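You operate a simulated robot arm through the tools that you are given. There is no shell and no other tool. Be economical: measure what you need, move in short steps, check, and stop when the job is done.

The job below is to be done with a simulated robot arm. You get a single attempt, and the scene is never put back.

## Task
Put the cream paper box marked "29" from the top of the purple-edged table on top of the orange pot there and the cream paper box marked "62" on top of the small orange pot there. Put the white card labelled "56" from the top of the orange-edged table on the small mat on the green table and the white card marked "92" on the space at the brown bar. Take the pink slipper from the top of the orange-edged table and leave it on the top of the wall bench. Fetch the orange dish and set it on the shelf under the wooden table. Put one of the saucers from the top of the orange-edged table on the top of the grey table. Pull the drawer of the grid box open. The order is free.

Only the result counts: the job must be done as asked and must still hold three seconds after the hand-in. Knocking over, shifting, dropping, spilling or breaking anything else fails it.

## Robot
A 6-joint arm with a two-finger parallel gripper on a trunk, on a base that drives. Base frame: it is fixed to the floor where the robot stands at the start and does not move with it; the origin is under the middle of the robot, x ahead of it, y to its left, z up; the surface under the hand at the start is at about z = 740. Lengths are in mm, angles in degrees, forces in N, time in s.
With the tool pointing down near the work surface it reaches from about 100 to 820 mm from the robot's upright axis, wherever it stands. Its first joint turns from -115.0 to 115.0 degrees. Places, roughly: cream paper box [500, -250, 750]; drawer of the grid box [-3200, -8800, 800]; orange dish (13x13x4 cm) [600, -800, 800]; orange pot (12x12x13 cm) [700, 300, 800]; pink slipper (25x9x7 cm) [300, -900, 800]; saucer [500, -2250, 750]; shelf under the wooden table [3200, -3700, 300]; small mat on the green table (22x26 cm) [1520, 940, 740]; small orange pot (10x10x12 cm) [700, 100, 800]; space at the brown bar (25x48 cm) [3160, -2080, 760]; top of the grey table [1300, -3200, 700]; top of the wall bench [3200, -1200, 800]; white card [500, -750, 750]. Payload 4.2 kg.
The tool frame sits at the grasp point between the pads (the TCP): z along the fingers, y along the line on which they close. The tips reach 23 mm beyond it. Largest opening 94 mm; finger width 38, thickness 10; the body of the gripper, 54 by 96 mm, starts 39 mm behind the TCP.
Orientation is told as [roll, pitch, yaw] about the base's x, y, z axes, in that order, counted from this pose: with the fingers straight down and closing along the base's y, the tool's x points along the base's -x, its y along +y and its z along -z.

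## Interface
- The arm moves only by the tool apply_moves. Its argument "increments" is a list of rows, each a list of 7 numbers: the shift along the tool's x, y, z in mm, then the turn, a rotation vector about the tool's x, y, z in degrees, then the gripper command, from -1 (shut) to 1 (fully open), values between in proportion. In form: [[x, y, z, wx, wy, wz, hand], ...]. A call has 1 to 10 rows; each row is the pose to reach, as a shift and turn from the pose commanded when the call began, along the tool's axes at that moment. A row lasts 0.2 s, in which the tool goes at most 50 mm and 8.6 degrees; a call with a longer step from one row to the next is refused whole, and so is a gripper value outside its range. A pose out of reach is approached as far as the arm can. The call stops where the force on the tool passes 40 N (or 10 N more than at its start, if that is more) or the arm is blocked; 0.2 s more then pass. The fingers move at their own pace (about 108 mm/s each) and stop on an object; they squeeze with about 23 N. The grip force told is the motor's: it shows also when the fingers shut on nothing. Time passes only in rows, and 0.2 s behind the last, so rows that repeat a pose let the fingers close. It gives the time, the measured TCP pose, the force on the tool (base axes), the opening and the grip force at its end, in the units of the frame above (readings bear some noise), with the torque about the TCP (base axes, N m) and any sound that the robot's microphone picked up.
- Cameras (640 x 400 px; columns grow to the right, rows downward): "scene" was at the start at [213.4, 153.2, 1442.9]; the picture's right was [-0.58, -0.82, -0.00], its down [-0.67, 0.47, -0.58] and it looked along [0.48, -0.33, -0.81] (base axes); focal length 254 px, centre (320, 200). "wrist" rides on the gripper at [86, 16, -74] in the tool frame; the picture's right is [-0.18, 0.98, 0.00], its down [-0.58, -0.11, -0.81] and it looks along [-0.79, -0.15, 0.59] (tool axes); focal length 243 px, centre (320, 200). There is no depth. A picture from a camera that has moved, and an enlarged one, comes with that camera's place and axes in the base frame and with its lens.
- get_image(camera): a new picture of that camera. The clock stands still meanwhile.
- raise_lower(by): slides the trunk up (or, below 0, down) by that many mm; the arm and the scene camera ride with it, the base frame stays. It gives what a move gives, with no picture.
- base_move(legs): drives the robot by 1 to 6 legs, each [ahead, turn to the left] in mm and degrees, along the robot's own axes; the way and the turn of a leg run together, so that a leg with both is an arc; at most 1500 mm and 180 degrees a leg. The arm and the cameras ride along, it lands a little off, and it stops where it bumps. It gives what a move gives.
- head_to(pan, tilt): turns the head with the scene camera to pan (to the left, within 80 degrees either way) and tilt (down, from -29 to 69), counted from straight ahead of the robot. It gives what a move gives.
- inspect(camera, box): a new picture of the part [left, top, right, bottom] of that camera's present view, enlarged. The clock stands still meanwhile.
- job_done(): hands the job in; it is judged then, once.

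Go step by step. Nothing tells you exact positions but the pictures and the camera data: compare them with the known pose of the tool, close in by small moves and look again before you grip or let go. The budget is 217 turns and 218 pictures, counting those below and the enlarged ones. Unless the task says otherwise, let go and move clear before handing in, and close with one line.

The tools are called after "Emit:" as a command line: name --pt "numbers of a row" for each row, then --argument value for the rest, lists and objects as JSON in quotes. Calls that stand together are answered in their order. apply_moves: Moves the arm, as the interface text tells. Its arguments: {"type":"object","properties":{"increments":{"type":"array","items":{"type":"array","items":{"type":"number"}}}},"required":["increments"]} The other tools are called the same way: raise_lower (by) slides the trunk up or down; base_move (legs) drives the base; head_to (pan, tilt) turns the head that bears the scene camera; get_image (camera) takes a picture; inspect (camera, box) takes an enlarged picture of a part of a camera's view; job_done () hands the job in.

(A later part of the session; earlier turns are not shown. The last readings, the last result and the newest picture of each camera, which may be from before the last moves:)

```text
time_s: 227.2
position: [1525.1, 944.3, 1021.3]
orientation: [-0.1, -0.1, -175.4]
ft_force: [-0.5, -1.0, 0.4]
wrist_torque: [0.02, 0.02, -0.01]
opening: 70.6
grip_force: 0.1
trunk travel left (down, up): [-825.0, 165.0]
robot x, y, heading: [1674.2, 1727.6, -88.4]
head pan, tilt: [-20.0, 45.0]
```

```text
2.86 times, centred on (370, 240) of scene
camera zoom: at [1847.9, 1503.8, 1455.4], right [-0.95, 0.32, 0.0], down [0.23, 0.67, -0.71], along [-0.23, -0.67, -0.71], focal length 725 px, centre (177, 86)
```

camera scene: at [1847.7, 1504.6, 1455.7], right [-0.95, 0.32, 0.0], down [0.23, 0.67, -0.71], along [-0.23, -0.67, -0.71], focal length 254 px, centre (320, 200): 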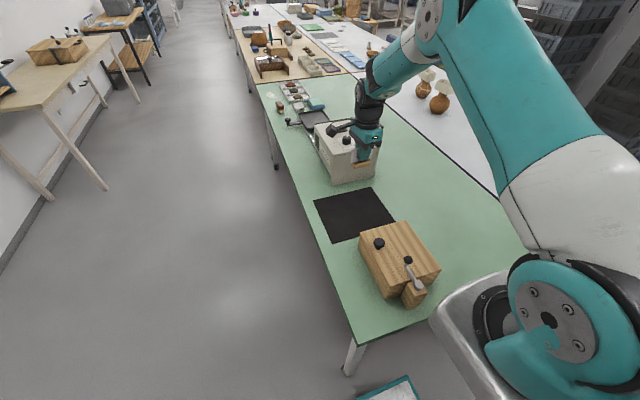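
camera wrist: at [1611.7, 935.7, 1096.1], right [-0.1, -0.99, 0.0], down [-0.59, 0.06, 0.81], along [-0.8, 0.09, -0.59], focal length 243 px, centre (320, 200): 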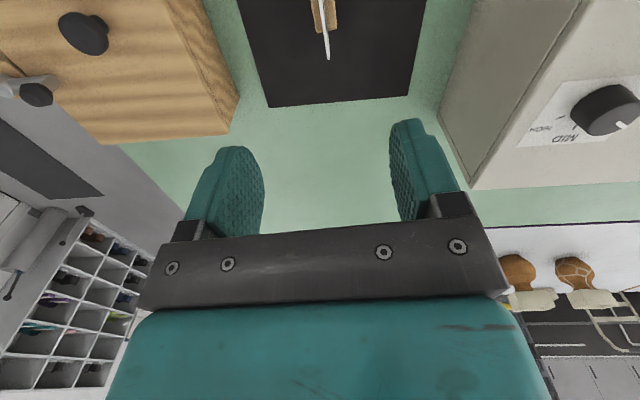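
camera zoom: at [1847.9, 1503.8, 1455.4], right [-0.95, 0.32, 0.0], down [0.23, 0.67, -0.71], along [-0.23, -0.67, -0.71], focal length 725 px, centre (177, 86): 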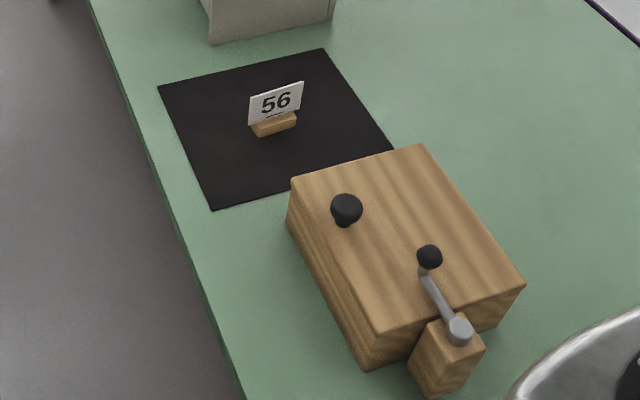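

Card 56 stands on the mat. Retract the arm by the same path and drive back to the front aisle near the orange-edged table.

Emit:
apply_moves --pt "-30 -37 0 0 0 0 1" --pt "-60 -75 0 0 0 0 1" --pt "-90 -112 0 0 0 0 1" --pt "-120 -150 0 0 0 0 1" --pt "-150 -190 0 0 0 0 1" --pt "-173 -221 0 0 0 0 1"

Emit:
apply_moves --pt "3 -40 10 0 0 0 1" --pt "6 -80 20 0 0 0 1" --pt "9 -120 30 0 0 0 1" --pt "12 -160 42 0 0 0 1" --pt "14 -185 50 0 0 0 1"

Emit:
base_move --legs '[[-260, 0], [0, -91.5], [1500, 0], [630, 0], [0, 90]]'

Emit:
head_to --pan 0 --tilt 25

Emit:
get_image --camera "scene"

```text
time_s: 228.6
position: [1332.6, 1148.5, 1019.5]
orientation: [-0.1, 0.0, -175.3]
ft_force: [-0.1, 0.2, 0.2]
wrist_torque: [0.02, 0.02, -0.01]
opening: 94.0
grip_force: 0.1
trunk travel left (down, up): [-825.0, 165.0]
robot x, y, heading: [1675.9, 1730.4, -88.4]
head pan, tilt: [-20.0, 45.0]
```

```text
time_s: 229.8
position: [1333.5, 1334.0, 971.2]
orientation: [-0.2, -0.1, -175.4]
ft_force: [0.7, 0.6, -0.3]
wrist_torque: [-0.01, 0.01, 0.01]
opening: 94.2
grip_force: 0.0
trunk travel left (down, up): [-825.0, 165.0]
robot x, y, heading: [1675.3, 1726.4, -88.7]
head pan, tilt: [-20.0, 45.0]
```

```text
time_s: 249.7
position: [-801.8, 1621.6, 971.4]
orientation: [-0.1, -0.2, -175.1]
ft_force: [0.1, 0.2, -0.5]
wrist_torque: [-0.01, 0.02, 0.0]
opening: 94.0
grip_force: 0.2
trunk travel left (down, up): [-825.0, 165.0]
robot x, y, heading: [-464.6, 2018.0, -88.3]
head pan, tilt: [-20.0, 45.0]
```

```text
time_s: 250.5
position: [-802.1, 1621.1, 971.8]
orientation: [-0.1, -0.1, -175.0]
ft_force: [-0.3, -0.5, 0.3]
wrist_torque: [0.01, -0.04, -0.01]
opening: 93.7
grip_force: 0.0
trunk travel left (down, up): [-825.0, 165.0]
robot x, y, heading: [-460.2, 2018.2, -88.5]
head pan, tilt: [0.0, 25.0]
```

```text
100 pictures are left
camera scene: at [-259.8, 1780.0, 1486.1], right [-1.0, -0.03, 0.0], down [-0.01, 0.42, -0.91], along [0.03, -0.91, -0.42], focal length 254 px, centre (320, 200)
```

scene: 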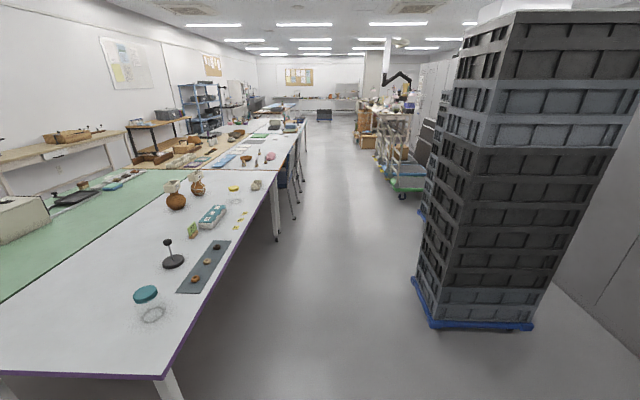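

Drive back along the front aisle, angling slightly away from the crate stack, to about (-108,-185) facing the tables.

Emit:
base_move --legs '[[0, 3.5], [1500, 0], [710, 0], [0, 85], [160, 0]]'

Emit:
get_image --camera "wrist"

Emit:
head_to --pan -50 --tilt 45

Emit:
get_image --camera "scene"

```text
time_s: 266.4
position: [200.6, -555.0, 971.5]
orientation: [-0.2, -0.1, -89.8]
ft_force: [0.3, 0.3, 0.0]
wrist_torque: [-0.02, -0.01, 0.03]
opening: 94.2
grip_force: 0.1
trunk travel left (down, up): [-825.0, 165.0]
robot x, y, heading: [-168.4, -183.6, -3.1]
head pan, tilt: [0.0, 25.0]
```

```text
99 pictures are left
camera wrist: at [216.1, -467.1, 1046.8], right [0.98, -0.18, 0.0], down [-0.11, -0.58, 0.81], along [-0.15, -0.79, -0.59], focal length 243 px, centre (320, 200)
```

wrist: 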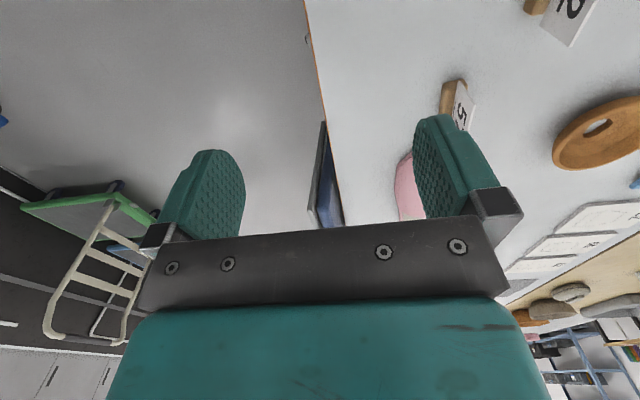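

```text
time_s: 267.6
position: [201.7, -554.2, 971.6]
orientation: [-0.1, -0.1, -90.0]
ft_force: [0.3, -0.1, -0.5]
wrist_torque: [-0.03, -0.01, -0.01]
opening: 93.9
grip_force: 0.0
trunk travel left (down, up): [-825.0, 165.0]
robot x, y, heading: [-168.4, -181.6, -3.2]
head pan, tilt: [-50.0, 45.0]
```

```text
98 pictures are left
camera scene: at [46.0, -62.0, 1455.6], right [-0.8, -0.6, 0.0], down [-0.42, 0.56, -0.71], along [0.43, -0.57, -0.71], focal length 254 px, centre (320, 200)
```

scene: 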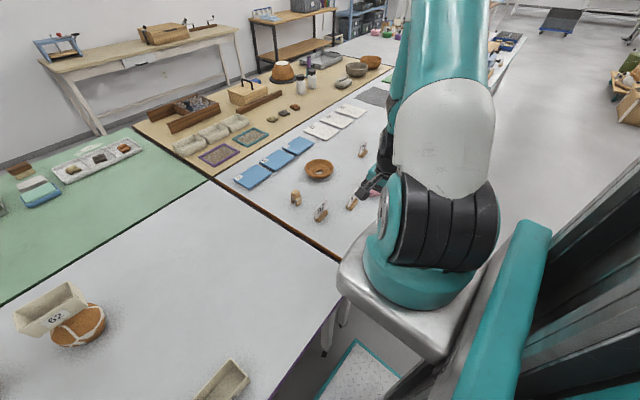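

Card 92's plate is at x≈417, y −526…−600. Move above it and check.

Emit:
apply_moves --pt "0 40 0 0 0 0 1" --pt "0 85 0 0 0 0 1" --pt "-4 130 10 0 0 0 1" --pt "-9 172 35 0 0 0 1" --pt "-9 205 70 0 0 0 1" --pt "-9 215.5 110 0 0 0 1" --pt "-9 215.5 130 0 0 0 1"

Emit:
get_image --camera "wrist"

```text
time_s: 269.2
position: [415.1, -562.3, 837.4]
orientation: [-0.1, -0.1, -90.0]
ft_force: [-0.4, 0.5, -0.1]
wrist_torque: [0.01, 0.01, 0.0]
opening: 93.8
grip_force: 0.1
trunk travel left (down, up): [-825.0, 165.0]
robot x, y, heading: [-167.1, -185.1, -3.2]
head pan, tilt: [-50.0, 45.0]
```

```text
97 pictures are left
camera wrist: at [430.2, -475.7, 913.4], right [0.98, -0.18, 0.0], down [-0.11, -0.58, 0.81], along [-0.15, -0.79, -0.59], focal length 243 px, centre (320, 200)
```

wrist: 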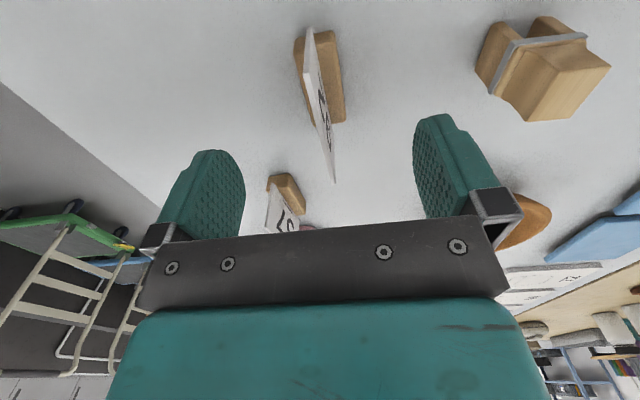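

Emit:
apply_moves --pt "0 1.5 30 0 0 0 1" --pt "0 1.5 50 0 0 0 1"

Emit:
apply_moves --pt "0 0 0 0 0 0 0" --pt "0 0 0 0 0 0 -0.7" --pt "0 0 0 0 0 0 -1" --pt "0 0 0 0 0 0 -1" --pt "0 0 0 0 0 0 -1"

Emit:
apply_moves --pt "0 0 -3 0 0 0 -1" --pt "0 0 -9 0 0 0 -1" --pt "0 0 -19 0 0 0 -1" --pt "0 0 -33 0 0 0 -1" --pt "0 0 -55 0 0 0 -1" --pt "0 0 -80 0 0 0 -1" --pt "0 0 -110 0 0 0 -1" --pt "0 0 -145 0 0 0 -1" --pt "0 0 -180 0 0 0 -1"

Emit:
get_image --camera "wrist"

```text
time_s: 269.8
position: [415.9, -561.6, 790.2]
orientation: [-0.1, -0.1, -89.8]
ft_force: [-0.1, 0.1, -0.5]
wrist_torque: [-0.02, 0.01, -0.03]
opening: 94.0
grip_force: 0.1
trunk travel left (down, up): [-825.0, 165.0]
robot x, y, heading: [-168.2, -184.4, -3.0]
head pan, tilt: [-50.0, 45.0]
```

```text
time_s: 271.0
position: [415.8, -562.4, 789.7]
orientation: [-0.1, -0.1, -89.8]
ft_force: [-0.8, 0.6, -1.3]
wrist_torque: [-0.01, 0.01, 0.0]
opening: 2.0
grip_force: 23.2
trunk travel left (down, up): [-825.0, 165.0]
robot x, y, heading: [-164.0, -182.7, -3.0]
head pan, tilt: [-50.0, 45.0]
```

```text
time_s: 273.0
position: [416.6, -563.2, 970.9]
orientation: [-0.1, 0.1, -89.9]
ft_force: [0.8, 0.4, -0.5]
wrist_torque: [0.02, 0.02, 0.01]
opening: 2.1
grip_force: 23.3
trunk travel left (down, up): [-825.0, 165.0]
robot x, y, heading: [-164.7, -179.8, -3.1]
head pan, tilt: [-50.0, 45.0]
```

```text
96 pictures are left
camera wrist: at [432.1, -476.5, 1046.7], right [0.98, -0.18, 0.0], down [-0.11, -0.58, 0.81], along [-0.15, -0.79, -0.59], focal length 243 px, centre (320, 200)
```

wrist: 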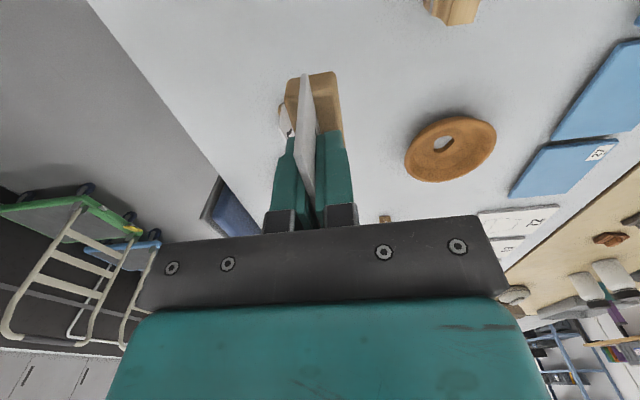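

Held. Compact the arm and drive around to the back aisle toward the brown bar.

Emit:
apply_moves --pt "0 -20 0 0 0 0 -1" --pt "0 -55 0 0 0 0 -1" --pt "0 -95 0 0 0 0 -1" --pt "0 -135 0 0 0 0 -1" --pt "0 -170 0 0 0 0 -1" --pt "0 -200 0 0 0 0 -1"

Emit:
base_move --legs '[[-180, 0], [0, 93], [1500, 0], [650, 0], [0, -90], [1500, 0]]'

Emit:
base_move --legs '[[1100, 0], [0, -90]]'

Emit:
head_to --pan 15 --tilt 25

Emit:
get_image --camera "scene"

```text
time_s: 274.4
position: [220.0, -560.8, 970.7]
orientation: [-0.1, -0.1, -89.8]
ft_force: [0.2, -0.4, -0.3]
wrist_torque: [0.02, 0.0, 0.01]
opening: 2.1
grip_force: 23.0
trunk travel left (down, up): [-825.0, 165.0]
robot x, y, heading: [-170.4, -183.0, -2.9]
head pan, tilt: [-50.0, 45.0]
```

```text
time_s: 300.9
position: [1577.9, 1611.0, 970.4]
orientation: [-0.1, -0.1, -87.1]
ft_force: [-0.2, -0.4, -0.5]
wrist_torque: [-0.03, 0.02, 0.01]
opening: 2.3
grip_force: 23.2
trunk travel left (down, up): [-825.0, 165.0]
robot x, y, heading: [1170.5, 1971.7, -0.5]
head pan, tilt: [-50.0, 45.0]
```

```text
time_s: 310.5
position: [1914.3, 1573.0, 970.4]
orientation: [-0.1, -0.1, 179.6]
ft_force: [-1.0, -0.1, -1.0]
wrist_torque: [-0.01, -0.01, -0.04]
opening: 1.9
grip_force: 23.2
trunk travel left (down, up): [-825.0, 165.0]
robot x, y, heading: [2298.0, 1951.7, -93.7]
head pan, tilt: [-50.0, 45.0]
```

```text
time_s: 311.9
position: [1914.2, 1571.5, 971.6]
orientation: [-0.2, -0.2, 179.7]
ft_force: [-0.2, -0.1, 1.3]
wrist_torque: [0.01, -0.01, -0.02]
opening: 2.3
grip_force: 23.2
trunk travel left (down, up): [-825.0, 165.0]
robot x, y, heading: [2295.4, 1958.0, -93.9]
head pan, tilt: [15.0, 25.0]
```

```text
95 pictures are left
camera scene: at [2499.7, 1701.5, 1486.2], right [-0.98, -0.2, 0.0], down [-0.08, 0.41, -0.91], along [0.18, -0.89, -0.42], focal length 254 px, centre (320, 200)
```

scene: 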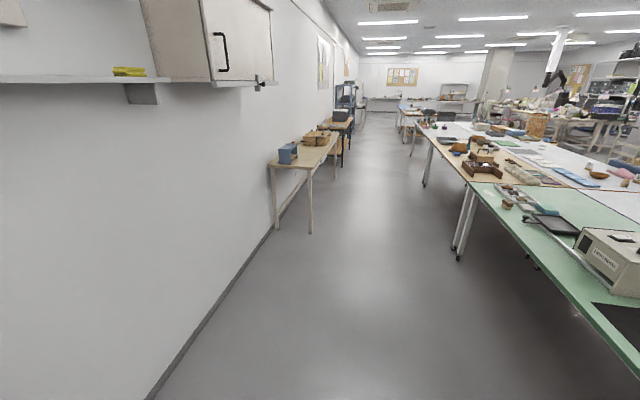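

Aisle clear; wall bench and bar are on the left side ahead. Drive down to y≈−1900.

Emit:
base_move --legs '[[0, 3.8], [1500, 0], [1500, 0], [860, 0]]'

Emit:
head_to --pan 70 --tilt 30

Emit:
get_image --camera "scene"

```text
time_s: 331.0
position: [1943.7, -2332.2, 970.9]
orientation: [-0.1, 0.0, -176.4]
ft_force: [0.6, 0.7, -0.2]
wrist_torque: [0.03, -0.02, -0.05]
opening: 2.1
grip_force: 22.6
trunk travel left (down, up): [-825.0, 165.0]
robot x, y, heading: [2296.2, -1923.8, -89.8]
head pan, tilt: [15.0, 25.0]
```

```text
time_s: 332.2
position: [1945.0, -2332.1, 970.0]
orientation: [-0.1, -0.1, -176.4]
ft_force: [0.0, -0.5, 0.5]
wrist_torque: [-0.01, 0.01, 0.01]
opening: 2.1
grip_force: 23.0
trunk travel left (down, up): [-825.0, 165.0]
robot x, y, heading: [2298.3, -1922.6, -89.5]
head pan, tilt: [70.0, 30.0]
```

```text
94 pictures are left
camera scene: at [2580.0, -2104.6, 1478.2], right [-0.34, -0.94, 0.0], down [-0.47, 0.17, -0.87], along [0.82, -0.29, -0.5], focal length 254 px, centre (320, 200)
```

scene: 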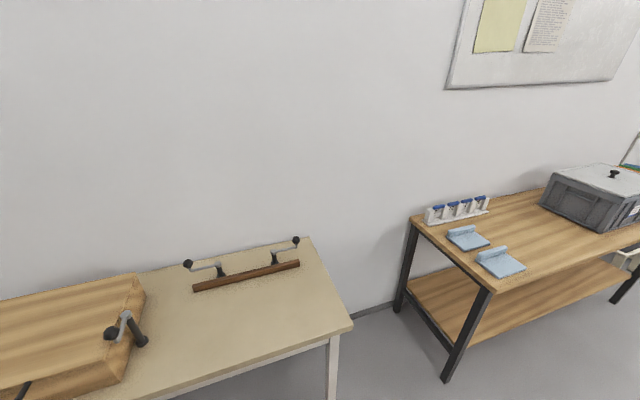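

The brown bar is at ≈(3321,-2088); the free space in front of it is centred (3160,-2080). Turn to face the bench and approach.

Emit:
base_move --legs '[[0, 89.5], [255, 0]]'

Emit:
head_to --pan -10 --tilt 45

Emit:
get_image --camera "scene"

```text
time_s: 337.9
position: [2954.6, -2284.3, 972.0]
orientation: [-0.1, 0.0, -87.2]
ft_force: [-1.0, 0.0, 0.3]
wrist_torque: [-0.02, -0.01, 0.0]
opening: 2.4
grip_force: 22.9
trunk travel left (down, up): [-825.0, 165.0]
robot x, y, heading: [2552.3, -1928.9, -0.1]
head pan, tilt: [70.0, 30.0]
```

```text
time_s: 339.4
position: [2954.7, -2285.1, 970.8]
orientation: [0.0, -0.1, -87.3]
ft_force: [-0.6, 0.4, 0.1]
wrist_torque: [-0.02, 0.0, 0.0]
opening: 2.1
grip_force: 22.8
trunk travel left (down, up): [-825.0, 165.0]
robot x, y, heading: [2549.5, -1926.6, -0.6]
head pan, tilt: [-10.0, 45.0]
```

```text
93 pictures are left
camera scene: at [2787.4, -1747.0, 1455.6], right [-0.18, -0.98, 0.0], down [-0.7, 0.13, -0.71], along [0.7, -0.13, -0.71], focal length 254 px, centre (320, 200)
```

scene: 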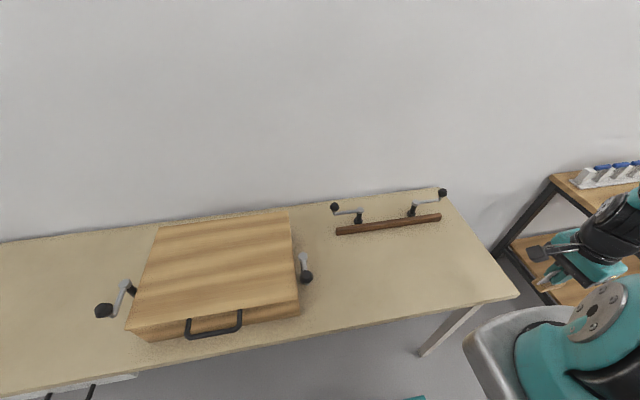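

The space is in view, free. Carry the card there.

Emit:
apply_moves --pt "10 11 0 0 0 0 -1" --pt "35 39 0 0 0 0 -1" --pt "68 75 0 0 0 0 -1" --pt "102 112 5 0 0 0 -1" --pt "135 149 25 0 0 0 -1" --pt "165 182 55 0 0 0 -1" --pt "185 204 85 0 0 0 -1" --pt "195 215 105 0 0 0 -1"

Emit:
get_image --camera "scene"

Emit:
get_image --camera "wrist"

```text
refused: row 4 steps farther than a row can; nothing moved
```

```text
92 pictures are left
camera scene: at [2787.4, -1747.0, 1455.6], right [-0.18, -0.98, 0.0], down [-0.7, 0.13, -0.71], along [0.7, -0.13, -0.71], focal length 254 px, centre (320, 200)
```

scene: 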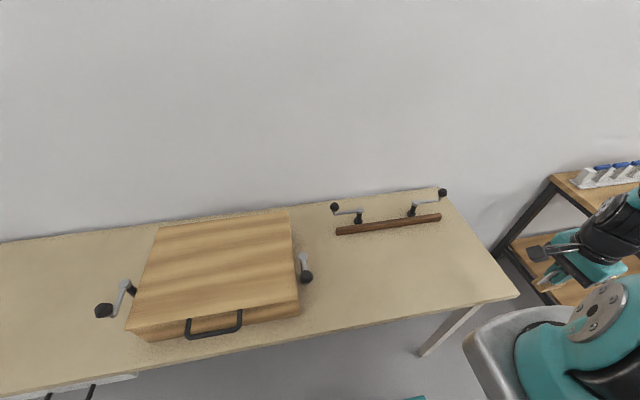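

```text
91 pictures are left
camera wrist: at [2966.4, -2197.9, 1046.7], right [0.99, -0.14, 0.0], down [-0.08, -0.58, 0.81], along [-0.11, -0.8, -0.59], focal length 243 px, centre (320, 200)
```

wrist: 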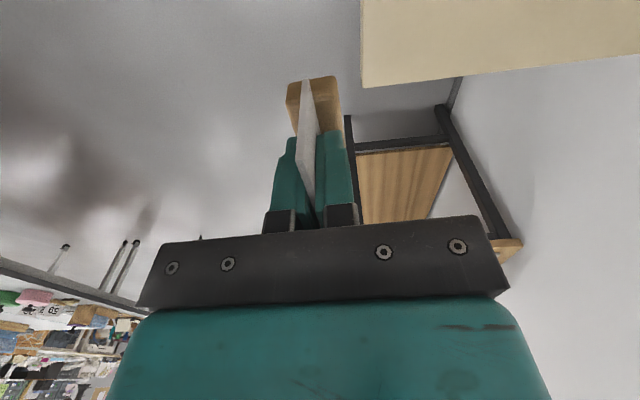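

Emit:
apply_moves --pt "10 11 0 0 0 0 -1" --pt "33 36 0 0 0 0 -1" --pt "63 69 0 0 0 0 -1" --pt "93 102 5 0 0 0 -1" --pt "122 134 20 0 0 0 -1" --pt "149 164 42 0 0 0 -1" --pt "172 190 68 0 0 0 -1" --pt "189 208 92 0 0 0 -1" --pt "195 215 108 0 0 0 -1"

Emit:
get_image --camera "scene"

Emit:
get_image --camera "wrist"

```text
time_s: 341.4
position: [3161.5, -2081.5, 864.0]
orientation: [0.0, -0.1, -87.3]
ft_force: [-0.8, 0.4, -0.1]
wrist_torque: [-0.01, 0.01, 0.03]
opening: 2.3
grip_force: 22.9
trunk travel left (down, up): [-825.0, 165.0]
robot x, y, heading: [2552.5, -1923.4, -0.6]
head pan, tilt: [-10.0, 45.0]
```

```text
90 pictures are left
camera scene: at [2787.1, -1747.1, 1455.7], right [-0.18, -0.98, 0.0], down [-0.7, 0.13, -0.71], along [0.7, -0.13, -0.71], focal length 254 px, centre (320, 200)
```

scene: 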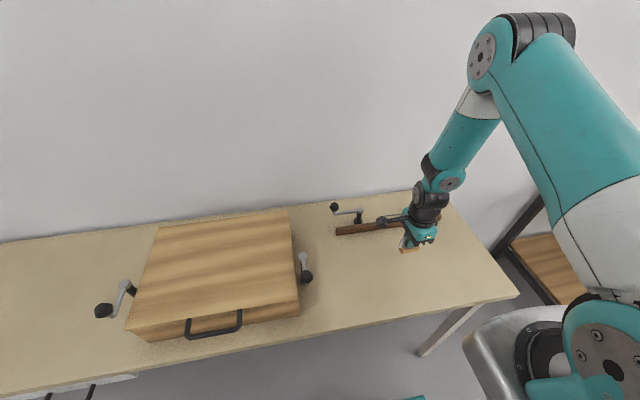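

```text
89 pictures are left
camera wrist: at [3172.1, -1993.3, 939.9], right [0.99, -0.14, 0.0], down [-0.08, -0.58, 0.81], along [-0.11, -0.8, -0.59], focal length 243 px, centre (320, 200)
```

wrist: 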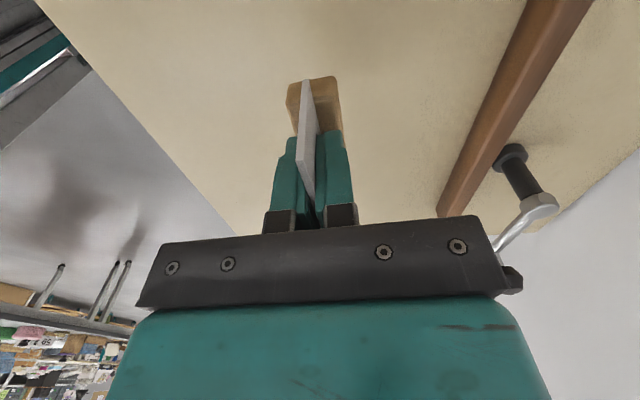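

Lower carefully toward the bench surface.

Emit:
apply_moves --pt "0 0 15 0 0 0 -1" --pt "0 0 32 0 0 0 -1" --pt "0 0 44 0 0 0 -1"

Emit:
apply_moves --pt "0 0 3 0 0 0 -1" --pt "0 0 6 0 0 0 -1" --pt "0 0 8 0 0 0 -1"

Emit:
apply_moves --pt "0 0 2 0 0 0 -1" --pt "0 0 4 0 0 0 -1" --pt "0 0 6 0 0 0 -1"

Emit:
get_image --camera "wrist"

```text
time_s: 342.2
position: [3160.2, -2081.1, 818.2]
orientation: [0.0, -0.1, -87.3]
ft_force: [0.7, -0.2, 0.0]
wrist_torque: [-0.01, 0.0, -0.04]
opening: 2.5
grip_force: 22.5
trunk travel left (down, up): [-825.0, 165.0]
robot x, y, heading: [2554.4, -1926.5, -0.7]
head pan, tilt: [-10.0, 45.0]
```

```text
time_s: 343.0
position: [3159.7, -2081.0, 811.9]
orientation: [-0.1, -0.2, -87.2]
ft_force: [0.3, -0.2, -0.1]
wrist_torque: [-0.02, 0.0, 0.01]
opening: 2.2
grip_force: 22.5
trunk travel left (down, up): [-825.0, 165.0]
robot x, y, heading: [2553.2, -1922.7, -0.5]
head pan, tilt: [-10.0, 45.0]
```

```text
time_s: 343.8
position: [3159.8, -2080.3, 806.7]
orientation: [-0.1, -0.2, -87.3]
ft_force: [-2.2, 0.1, 20.4]
wrist_torque: [-0.05, 0.05, 0.0]
opening: 2.5
grip_force: 23.5
trunk travel left (down, up): [-825.0, 165.0]
robot x, y, heading: [2549.8, -1930.2, -0.4]
head pan, tilt: [-10.0, 45.0]
```

```text
88 pictures are left
camera wrist: at [3171.2, -1993.1, 881.4], right [0.99, -0.14, 0.0], down [-0.08, -0.58, 0.81], along [-0.11, -0.8, -0.59], focal length 243 px, centre (320, 200)
```

wrist: 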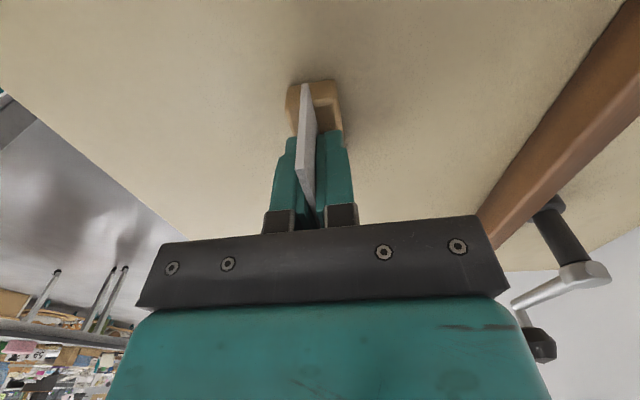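

Contact (bench z≈759). Ease off, release, rise and retract.

Emit:
apply_moves --pt "0 0 -0.7 0 0 0 -1" --pt "0 0 -0.9 0 0 0 -0.6" --pt "0 0 -0.9 0 0 0 0" --pt "0 0 -0.9 0 0 0 0.4" --pt "0 0 -15 0 0 0 0.4" --pt "0 0 -50 0 0 0 0.4" --pt "0 0 -95 0 0 0 0.4" --pt "0 0 -140 0 0 0 0.4" --pt "0 0 -165 0 0 0 0.6"

Emit:
apply_moves --pt "-30 -33 0 0 0 0 1" --pt "-60 -66 0 0 0 0 1" --pt "-90 -99 0 0 0 0 1" --pt "-120 -132 0 0 0 0 1" --pt "-150 -165 0 0 0 0 1" --pt "-180 -198 0 0 0 0 1"

Emit:
inspect --camera "scene" --box '[320, 180, 540, 320]'

Emit:
head_to --pan 55 --tilt 35

Emit:
get_image --camera "scene"

Emit:
head_to --pan -70 --tilt 25

Emit:
get_image --camera "scene"

```text
time_s: 345.8
position: [3160.4, -2081.9, 968.7]
orientation: [0.0, -0.1, -87.3]
ft_force: [0.6, -1.0, -0.8]
wrist_torque: [-0.02, 0.04, 0.01]
opening: 75.1
grip_force: 0.0
trunk travel left (down, up): [-825.0, 165.0]
robot x, y, heading: [2554.0, -1929.7, -0.7]
head pan, tilt: [-10.0, 45.0]
```

```text
time_s: 347.2
position: [2972.4, -2271.6, 972.0]
orientation: [-0.1, -0.1, -87.1]
ft_force: [0.6, -0.6, 0.1]
wrist_torque: [-0.05, 0.03, 0.02]
opening: 94.0
grip_force: 0.0
trunk travel left (down, up): [-825.0, 165.0]
robot x, y, heading: [2556.0, -1926.0, -0.6]
head pan, tilt: [-10.0, 45.0]
```

```text
2.86 times, centred on (430, 250) of scene
camera zoom: at [2787.8, -1746.6, 1455.4], right [-0.18, -0.98, 0.0], down [-0.7, 0.13, -0.71], along [0.7, -0.13, -0.71], focal length 725 px, centre (6, 57)
```

zoom: 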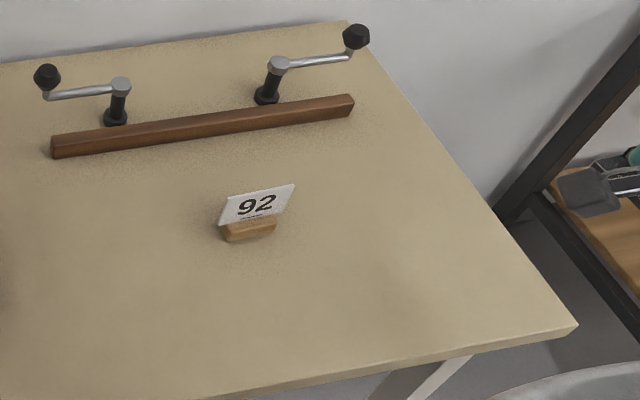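

```text
time_s: 348.6
position: [2971.2, -2270.3, 971.9]
orientation: [-0.2, 0.0, -87.3]
ft_force: [-0.3, 0.0, 0.0]
wrist_torque: [0.01, 0.02, -0.01]
opening: 94.1
grip_force: 0.1
trunk travel left (down, up): [-825.0, 165.0]
robot x, y, heading: [2547.8, -1924.3, -0.5]
head pan, tilt: [55.0, 35.0]
```

```text
86 pictures are left
camera scene: at [2758.6, -1660.6, 1470.4], right [0.81, -0.58, 0.0], down [-0.33, -0.47, -0.82], along [0.48, 0.67, -0.57], focal length 254 px, centre (320, 200)
```

scene: 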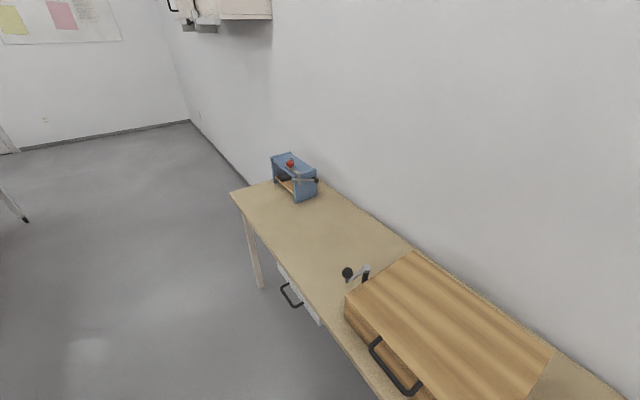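

```text
time_s: 350.6
position: [2971.0, -2269.1, 971.6]
orientation: [-0.2, -0.2, -87.3]
ft_force: [0.4, 0.5, 0.3]
wrist_torque: [0.03, 0.01, 0.02]
opening: 93.9
grip_force: 0.1
trunk travel left (down, up): [-825.0, 165.0]
robot x, y, heading: [2551.9, -1924.8, -0.7]
head pan, tilt: [-70.0, 25.0]
```

```text
85 pictures are left
camera scene: at [2738.2, -1819.1, 1486.2], right [-0.94, -0.33, 0.0], down [-0.14, 0.4, -0.91], along [0.3, -0.85, -0.42], focal length 254 px, centre (320, 200)
```

scene: 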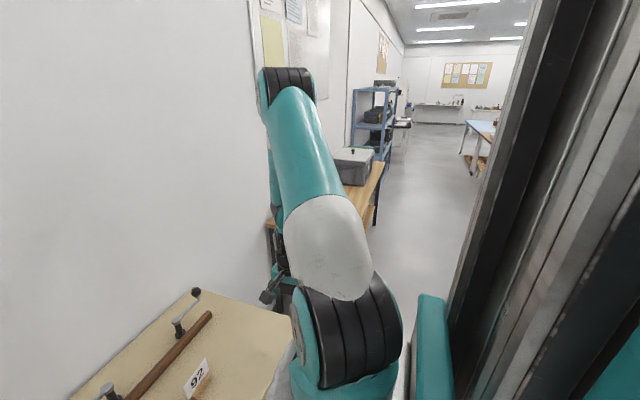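

Card 92 is placed. The wall bench has free space around (3210,-1030). Return to the front aisle for the slipper.

Emit:
base_move --legs '[[-255, 0], [0, 90.5], [1500, 0], [1500, 0], [870, 0], [0, 90]]'

Emit:
base_move --legs '[[1500, 0], [1160, 0], [0, 90]]'

```text
time_s: 378.4
position: [1899.1, 2309.3, 971.8]
orientation: [0.0, -0.2, 92.5]
ft_force: [-0.6, 0.3, 0.6]
wrist_torque: [0.01, 0.02, 0.02]
opening: 94.0
grip_force: 0.1
trunk travel left (down, up): [-825.0, 165.0]
robot x, y, heading: [2318.2, 1965.9, 179.3]
head pan, tilt: [-70.0, 25.0]
```

```text
time_s: 395.2
position: [-703.2, 1552.4, 972.4]
orientation: [-0.2, -0.1, -177.9]
ft_force: [0.0, 0.1, 0.3]
wrist_torque: [0.0, 0.0, 0.01]
opening: 94.0
grip_force: 0.0
trunk travel left (down, up): [-825.0, 165.0]
robot x, y, heading: [-348.9, 1967.6, -91.3]
head pan, tilt: [-70.0, 25.0]
```

Emit:
base_move --legs '[[0, 2.5], [1500, 0], [750, 0], [0, 88.8], [130, 0]]'

Emit:
head_to --pan -45 --tilt 45

Emit:
get_image --camera "scene"

Emit:
get_image --camera "wrist"

```text
time_s: 411.2
position: [236.1, -629.8, 970.7]
orientation: [-0.1, -0.1, -88.2]
ft_force: [-0.5, 0.3, 0.1]
wrist_torque: [0.0, 0.0, 0.0]
opening: 94.1
grip_force: 0.1
trunk travel left (down, up): [-825.0, 165.0]
robot x, y, heading: [-176.2, -278.4, -1.5]
head pan, tilt: [-70.0, 25.0]
```

```text
time_s: 412.1
position: [237.5, -629.9, 971.9]
orientation: [-0.2, 0.0, -88.2]
ft_force: [-0.4, -0.7, 0.6]
wrist_torque: [-0.02, 0.0, 0.0]
opening: 94.2
grip_force: 0.1
trunk travel left (down, up): [-825.0, 165.0]
robot x, y, heading: [-174.8, -277.1, -1.3]
head pan, tilt: [-45.0, 45.0]
```

```text
84 pictures are left
camera scene: at [37.8, -145.8, 1455.6], right [-0.73, -0.69, 0.0], down [-0.49, 0.51, -0.71], along [0.49, -0.51, -0.71], focal length 254 px, centre (320, 200)
```

scene: 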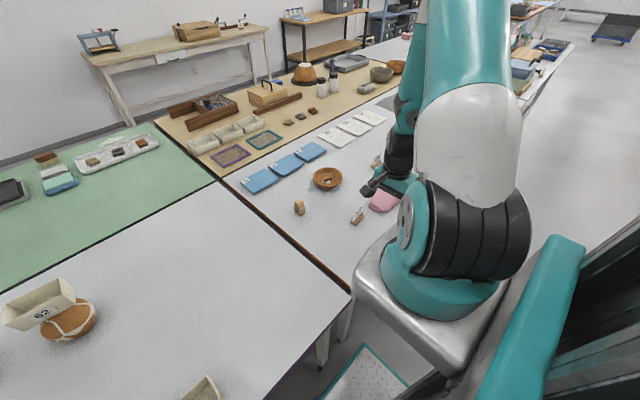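

```text
83 pictures are left
camera wrist: at [249.9, -541.9, 1047.3], right [0.99, -0.15, 0.0], down [-0.09, -0.58, 0.81], along [-0.12, -0.8, -0.59], focal length 243 px, centre (320, 200)
```

wrist: 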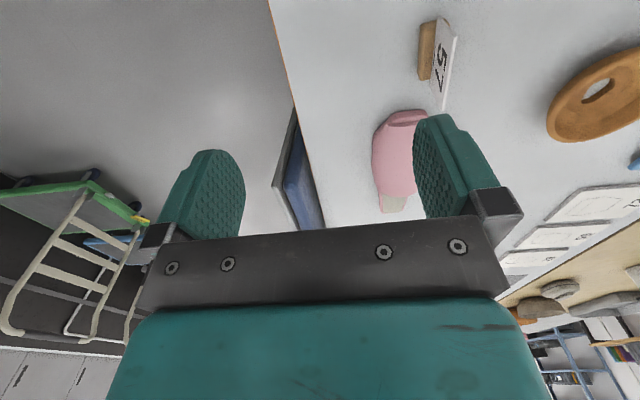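

The slipper lies along y around (335,-885), toe toward +y. Move closer for a precise look.

Emit:
apply_moves --pt "-35 23 5 0 0 0 1" --pt "-75 46 10 0 0 0 1" --pt "-115 70 15 0 0 0 1" --pt "-153 93 20 0 0 0 1"

Emit:
get_image --camera "wrist"

```text
time_s: 413.1
position: [334.7, -780.8, 952.2]
orientation: [-0.2, 0.0, -88.2]
ft_force: [0.1, 1.0, 0.5]
wrist_torque: [-0.03, -0.03, 0.01]
opening: 94.3
grip_force: 0.0
trunk travel left (down, up): [-825.0, 165.0]
robot x, y, heading: [-173.5, -278.5, -1.5]
head pan, tilt: [-45.0, 45.0]
```

```text
82 pictures are left
camera wrist: at [348.3, -692.3, 1028.7], right [0.99, -0.15, 0.0], down [-0.09, -0.58, 0.81], along [-0.12, -0.8, -0.59], focal length 243 px, centre (320, 200)
```

wrist: 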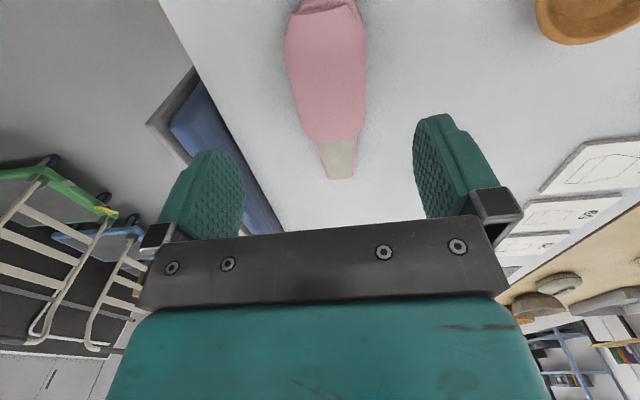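

Slipper spans y −755…−1009; at y≈−875 its width is ~72 mm, centre x≈331. Position over that point.

Emit:
apply_moves --pt "-32 -2 20 0 0 0 1" --pt "-64 -4 45 0 0 0 1" --pt "-94 -6.6 80 0 0 0 1" --pt "-94 -6.6 122 0 0 0 1"

Emit:
get_image --camera "wrist"

```text
time_s: 414.1
position: [329.7, -873.0, 830.1]
orientation: [-0.1, -0.1, -88.2]
ft_force: [-0.9, 0.5, 0.1]
wrist_torque: [0.0, 0.02, -0.03]
opening: 94.2
grip_force: 0.0
trunk travel left (down, up): [-825.0, 165.0]
robot x, y, heading: [-177.3, -276.0, -1.5]
head pan, tilt: [-45.0, 45.0]
```

```text
81 pictures are left
camera wrist: at [343.0, -785.5, 904.9], right [0.99, -0.15, 0.0], down [-0.09, -0.58, 0.81], along [-0.12, -0.8, -0.59], focal length 243 px, centre (320, 200)
```

wrist: 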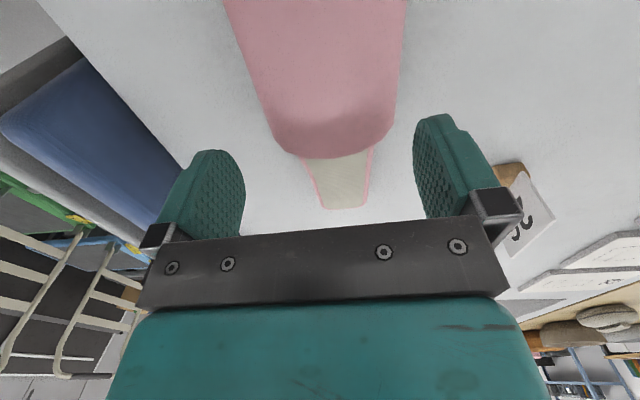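

Shift +6 mm in x and descend to z≈782.

Emit:
apply_moves --pt "0 6 15 0 0 0 1" --pt "0 6 32 0 0 0 1" --pt "0 6 48 0 0 0 1"

Emit:
get_image --camera "wrist"

```text
time_s: 414.9
position: [337.2, -873.2, 781.3]
orientation: [-0.1, 0.0, -88.3]
ft_force: [-0.1, -0.5, 0.2]
wrist_torque: [0.0, 0.0, -0.01]
opening: 94.2
grip_force: 0.1
trunk travel left (down, up): [-825.0, 165.0]
robot x, y, heading: [-171.4, -277.2, -1.0]
head pan, tilt: [-45.0, 45.0]
```

```text
80 pictures are left
camera wrist: at [349.0, -785.8, 856.8], right [0.99, -0.15, 0.0], down [-0.09, -0.58, 0.81], along [-0.12, -0.8, -0.59], focal length 243 px, centre (320, 200)
```

wrist: 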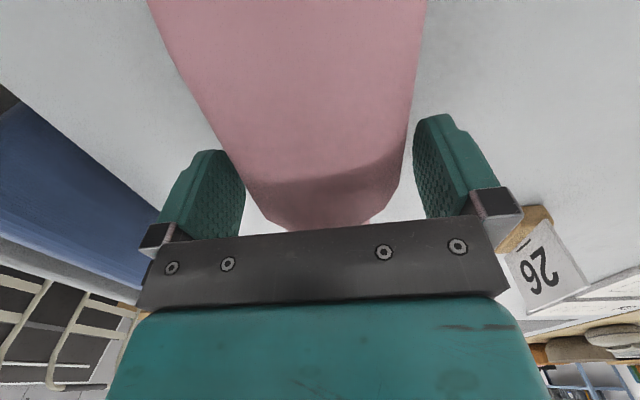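

Emit:
apply_moves --pt "0 0 0 0 0 0 0.6" --pt "0 0 0 0 0 0 0.2" --pt "0 0 0 0 0 0 -1" --pt "0 0 0 0 0 0 -1" --pt "0 0 0 0 0 0 -1"

Emit:
apply_moves --pt "0 0 -3 0 0 0 -1" --pt "0 0 -8 0 0 0 -1" --pt "0 0 -16 0 0 0 -1" --pt "0 0 -28 0 0 0 -1" --pt "0 0 -44 0 0 0 -1" --pt "0 0 -64 0 0 0 -1" --pt "0 0 -88 0 0 0 -1" --pt "0 0 -116 0 0 0 -1" --pt "0 0 -146 0 0 0 -1" --pt "0 0 -175 0 0 0 -1"

Emit:
get_image --camera "wrist"

Emit:
get_image --camera "scene"

```text
time_s: 416.1
position: [336.5, -873.5, 780.9]
orientation: [-0.1, 0.1, -88.2]
ft_force: [-0.6, 0.2, -0.4]
wrist_torque: [-0.02, -0.02, -0.03]
opening: 82.7
grip_force: 22.9
trunk travel left (down, up): [-825.0, 165.0]
robot x, y, heading: [-177.4, -276.8, -1.5]
head pan, tilt: [-45.0, 45.0]
```

```text
time_s: 418.3
position: [337.4, -874.5, 956.1]
orientation: [-0.1, -0.1, -88.2]
ft_force: [-0.2, -0.2, -0.9]
wrist_torque: [-0.02, 0.04, 0.02]
opening: 82.8
grip_force: 23.1
trunk travel left (down, up): [-825.0, 165.0]
robot x, y, heading: [-179.9, -280.8, -1.5]
head pan, tilt: [-45.0, 45.0]
```

```text
79 pictures are left
camera wrist: at [349.7, -787.0, 1031.5], right [0.99, -0.15, 0.0], down [-0.09, -0.58, 0.81], along [-0.12, -0.8, -0.59], focal length 243 px, centre (320, 200)
```

wrist: 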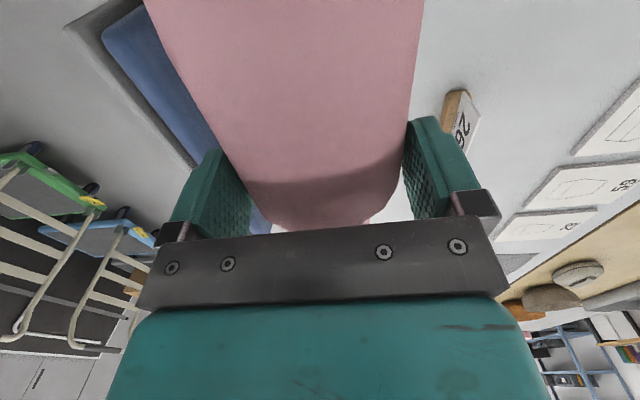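

```text
78 pictures are left
camera scene: at [38.1, -146.0, 1455.5], right [-0.72, -0.69, 0.0], down [-0.49, 0.51, -0.71], along [0.49, -0.51, -0.71], focal length 254 px, centre (320, 200)
```

scene: 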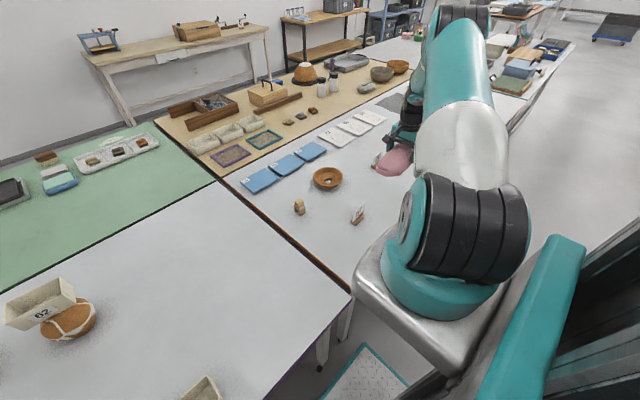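

Slipper is held. Retract moderately and drive to the wall bench.

Emit:
apply_moves --pt "12 -4 0 0 0 0 -1" --pt "34 -12 0 0 0 0 -1" --pt "62 -21 0 0 0 0 -1" --pt "90 -31 0 0 0 0 -1" --pt "110 -38 0 0 0 0 -1" --pt "120 -42 0 0 0 0 -1"

Emit:
base_move --legs '[[-150, 0], [0, 91.5], [1500, 0], [740, 0], [0, -90], [1500, 0]]'

Emit:
base_move --legs '[[1120, 0], [0, -90]]'

```text
time_s: 419.7
position: [293.5, -754.0, 956.7]
orientation: [-0.1, -0.1, -88.2]
ft_force: [0.6, -0.2, -0.6]
wrist_torque: [-0.04, -0.02, 0.02]
opening: 82.7
grip_force: 22.5
trunk travel left (down, up): [-825.0, 165.0]
robot x, y, heading: [-175.6, -280.5, -1.5]
head pan, tilt: [-45.0, 45.0]
```

```text
time_s: 446.6
position: [1665.7, 1479.1, 957.2]
orientation: [-0.1, 0.0, -88.9]
ft_force: [0.0, 0.3, -1.1]
wrist_torque: [-0.01, 0.0, 0.0]
opening: 82.5
grip_force: 22.3
trunk travel left (down, up): [-825.0, 165.0]
robot x, y, heading: [1205.2, 1961.8, -2.2]
head pan, tilt: [-45.0, 45.0]
```

```text
time_s: 456.1
position: [1821.0, 1463.1, 956.6]
orientation: [-0.2, 0.0, -179.6]
ft_force: [-0.1, -0.2, -1.2]
wrist_torque: [-0.04, 0.01, 0.02]
opening: 82.8
grip_force: 23.1
trunk travel left (down, up): [-825.0, 165.0]
robot x, y, heading: [2308.1, 1919.2, -92.8]
head pan, tilt: [-45.0, 45.0]
```

Emit:
base_move --legs '[[0, 2.8], [1500, 0], [1150, 0], [0, 90], [240, 0]]'

Emit:
head_to --pan -15 --tilt 45

Emit:
get_image --camera "scene"

```text
time_s: 474.6
position: [3074.4, -1187.7, 956.9]
orientation: [-0.2, 0.0, -86.1]
ft_force: [0.4, -0.2, -1.3]
wrist_torque: [-0.01, 0.01, -0.01]
opening: 82.4
grip_force: 22.6
trunk travel left (down, up): [-825.0, 165.0]
robot x, y, heading: [2588.8, -729.0, 0.7]
head pan, tilt: [-45.0, 45.0]
```

```text
time_s: 475.6
position: [3075.1, -1187.8, 956.9]
orientation: [-0.2, 0.1, -86.1]
ft_force: [-0.5, -0.4, -1.0]
wrist_torque: [-0.04, -0.04, 0.01]
opening: 82.7
grip_force: 23.2
trunk travel left (down, up): [-825.0, 165.0]
robot x, y, heading: [2590.4, -727.9, 0.9]
head pan, tilt: [-15.0, 45.0]
```

```text
77 pictures are left
camera scene: at [2818.9, -552.4, 1455.6], right [-0.25, -0.97, 0.0], down [-0.69, 0.18, -0.71], along [0.68, -0.18, -0.71], focal length 254 px, centre (320, 200)
```

scene: 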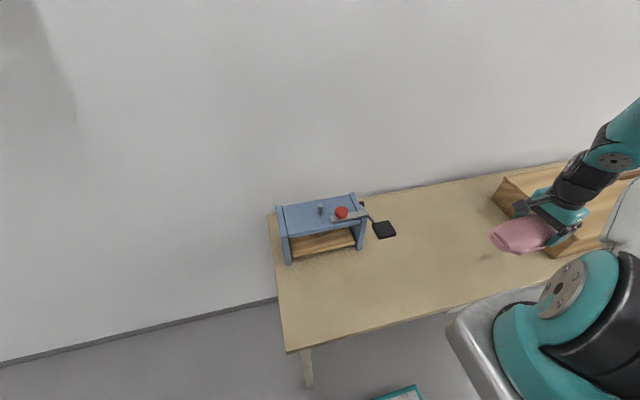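

Free bench area between the blue device and wooden box: target (3170,-1110). Move over and lower.

Emit:
apply_moves --pt "8 12 0 0 0 0 -1" --pt "25 35 0 0 0 0 -1" --pt "46 65 10 0 0 0 -1" --pt "62 87 30 0 0 0 -1" --pt "70 98 60 0 0 0 -1" --pt "71 100 95 0 0 0 -1" --pt "71 100 125 0 0 0 -1" --pt "71 100 143 0 0 0 -1"

Emit:
get_image --camera "scene"

Emit:
apply_moves --pt "0 0 3 0 0 0 -1" --pt "0 0 6 0 0 0 -1" --pt "0 0 9 0 0 0 -1"

Emit:
apply_moves --pt "0 0 1.5 0 0 0 -1" --pt "0 0 3 0 0 0 -1"

```text
time_s: 477.4
position: [3169.5, -1110.2, 813.6]
orientation: [0.0, -0.1, -86.1]
ft_force: [-0.9, -0.2, -1.2]
wrist_torque: [0.02, -0.04, 0.01]
opening: 82.7
grip_force: 22.5
trunk travel left (down, up): [-825.0, 165.0]
robot x, y, heading: [2589.5, -729.7, 0.9]
head pan, tilt: [-15.0, 45.0]
```

```text
76 pictures are left
camera scene: at [2818.7, -552.2, 1455.6], right [-0.25, -0.97, 0.0], down [-0.69, 0.17, -0.71], along [0.69, -0.17, -0.71], focal length 254 px, centre (320, 200)
```

scene: 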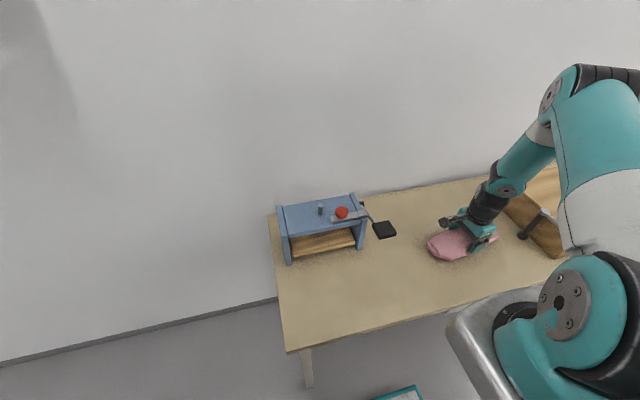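

```text
time_s: 478.1
position: [3168.4, -1109.9, 805.8]
orientation: [-0.1, 0.0, -86.0]
ft_force: [0.2, 0.2, -0.9]
wrist_torque: [0.03, 0.02, 0.03]
opening: 82.9
grip_force: 23.0
trunk travel left (down, up): [-825.0, 165.0]
robot x, y, heading: [2587.2, -727.4, 0.4]
head pan, tilt: [-15.0, 45.0]
```

```text
time_s: 478.8
position: [3169.6, -1109.2, 802.3]
orientation: [0.0, -0.1, -86.0]
ft_force: [-0.5, -0.3, 0.2]
wrist_torque: [-0.07, -0.01, -0.07]
opening: 82.6
grip_force: 22.6
trunk travel left (down, up): [-825.0, 165.0]
robot x, y, heading: [2589.1, -727.2, 0.7]
head pan, tilt: [-15.0, 45.0]
```

Emit:
apply_moves --pt "0 0 1 0 0 0 -1" --pt "0 0 2 0 0 0 -1"

Emit:
apply_moves --pt "0 0 0.7 0 0 0 -1" --pt "0 0 1.4 0 0 0 -1"

Emit:
inspect --camera "scene" --box '[400, 170, 580, 290]'

```text
time_s: 479.4
position: [3169.2, -1110.2, 801.7]
orientation: [0.0, -0.1, -86.2]
ft_force: [-6.3, 2.9, 31.1]
wrist_torque: [0.73, 0.46, -0.08]
opening: 82.6
grip_force: 23.4
trunk travel left (down, up): [-825.0, 165.0]
robot x, y, heading: [2587.1, -727.2, 0.9]
head pan, tilt: [-15.0, 45.0]
```

```text
time_s: 479.9
position: [3168.5, -1109.6, 798.8]
orientation: [0.1, -0.2, -86.1]
ft_force: [-3.9, 1.7, 32.4]
wrist_torque: [0.69, 0.26, 0.06]
opening: 82.6
grip_force: 22.6
trunk travel left (down, up): [-825.0, 165.0]
robot x, y, heading: [2590.1, -725.0, 0.7]
head pan, tilt: [-15.0, 45.0]
```

```text
3.33 times, centred on (490, 230) of scene
camera zoom: at [2817.6, -551.4, 1455.8], right [-0.25, -0.97, 0.0], down [-0.68, 0.17, -0.71], along [0.69, -0.18, -0.71], focal length 845 px, centre (-247, 100)
```

zoom: 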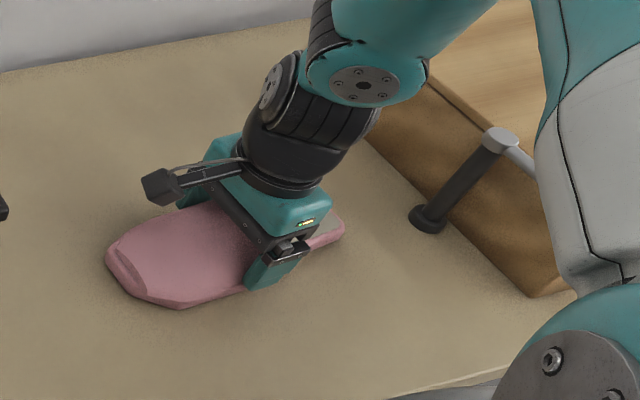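

Contact with the bench. Ease off, release, rise, and retract.

Emit:
apply_moves --pt "0 0 -0.8 0 0 0 -1" --pt "0 0 -1.6 0 0 0 -1" --pt "0 0 -1.6 0 0 0 0.9" --pt "0 0 -1.6 0 0 0 1" --pt "0 0 -8 0 0 0 1" --pt "0 0 -35 0 0 0 1" --pt "0 0 -80 0 0 0 1" --pt "0 0 -125 0 0 0 1" --pt "0 0 -165 0 0 0 1"

Emit:
apply_moves --pt "-15 -38 0 0 0 0 1" --pt "-30 -76 0 0 0 0 1" --pt "-45 -114 0 0 0 0 1" --pt "-60 -150 0 0 0 0 1" --pt "-60 -185 0 0 0 0 1"

Emit:
get_image --camera "scene"

```text
time_s: 481.9
position: [3169.9, -1109.5, 962.9]
orientation: [-0.1, 0.0, -86.0]
ft_force: [0.8, -0.7, 0.1]
wrist_torque: [-0.02, 0.04, -0.02]
opening: 93.9
grip_force: 0.1
trunk travel left (down, up): [-825.0, 165.0]
robot x, y, heading: [2589.3, -726.7, 0.8]
head pan, tilt: [-15.0, 45.0]
```

```text
time_s: 483.1
position: [2990.1, -1180.3, 961.5]
orientation: [-0.2, 0.0, -86.1]
ft_force: [0.2, -0.3, -0.2]
wrist_torque: [-0.02, 0.01, 0.01]
opening: 94.0
grip_force: 0.0
trunk travel left (down, up): [-825.0, 165.0]
robot x, y, heading: [2590.2, -728.7, 0.8]
head pan, tilt: [-15.0, 45.0]
```

```text
74 pictures are left
camera scene: at [2819.2, -552.1, 1455.5], right [-0.25, -0.97, 0.0], down [-0.69, 0.17, -0.71], along [0.68, -0.17, -0.71], focal length 254 px, centre (320, 200)
```

scene: 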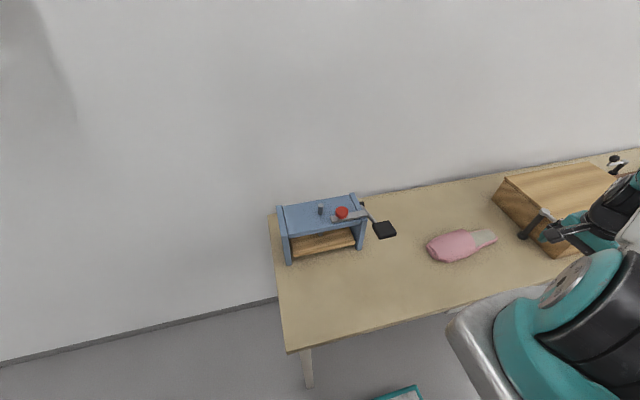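

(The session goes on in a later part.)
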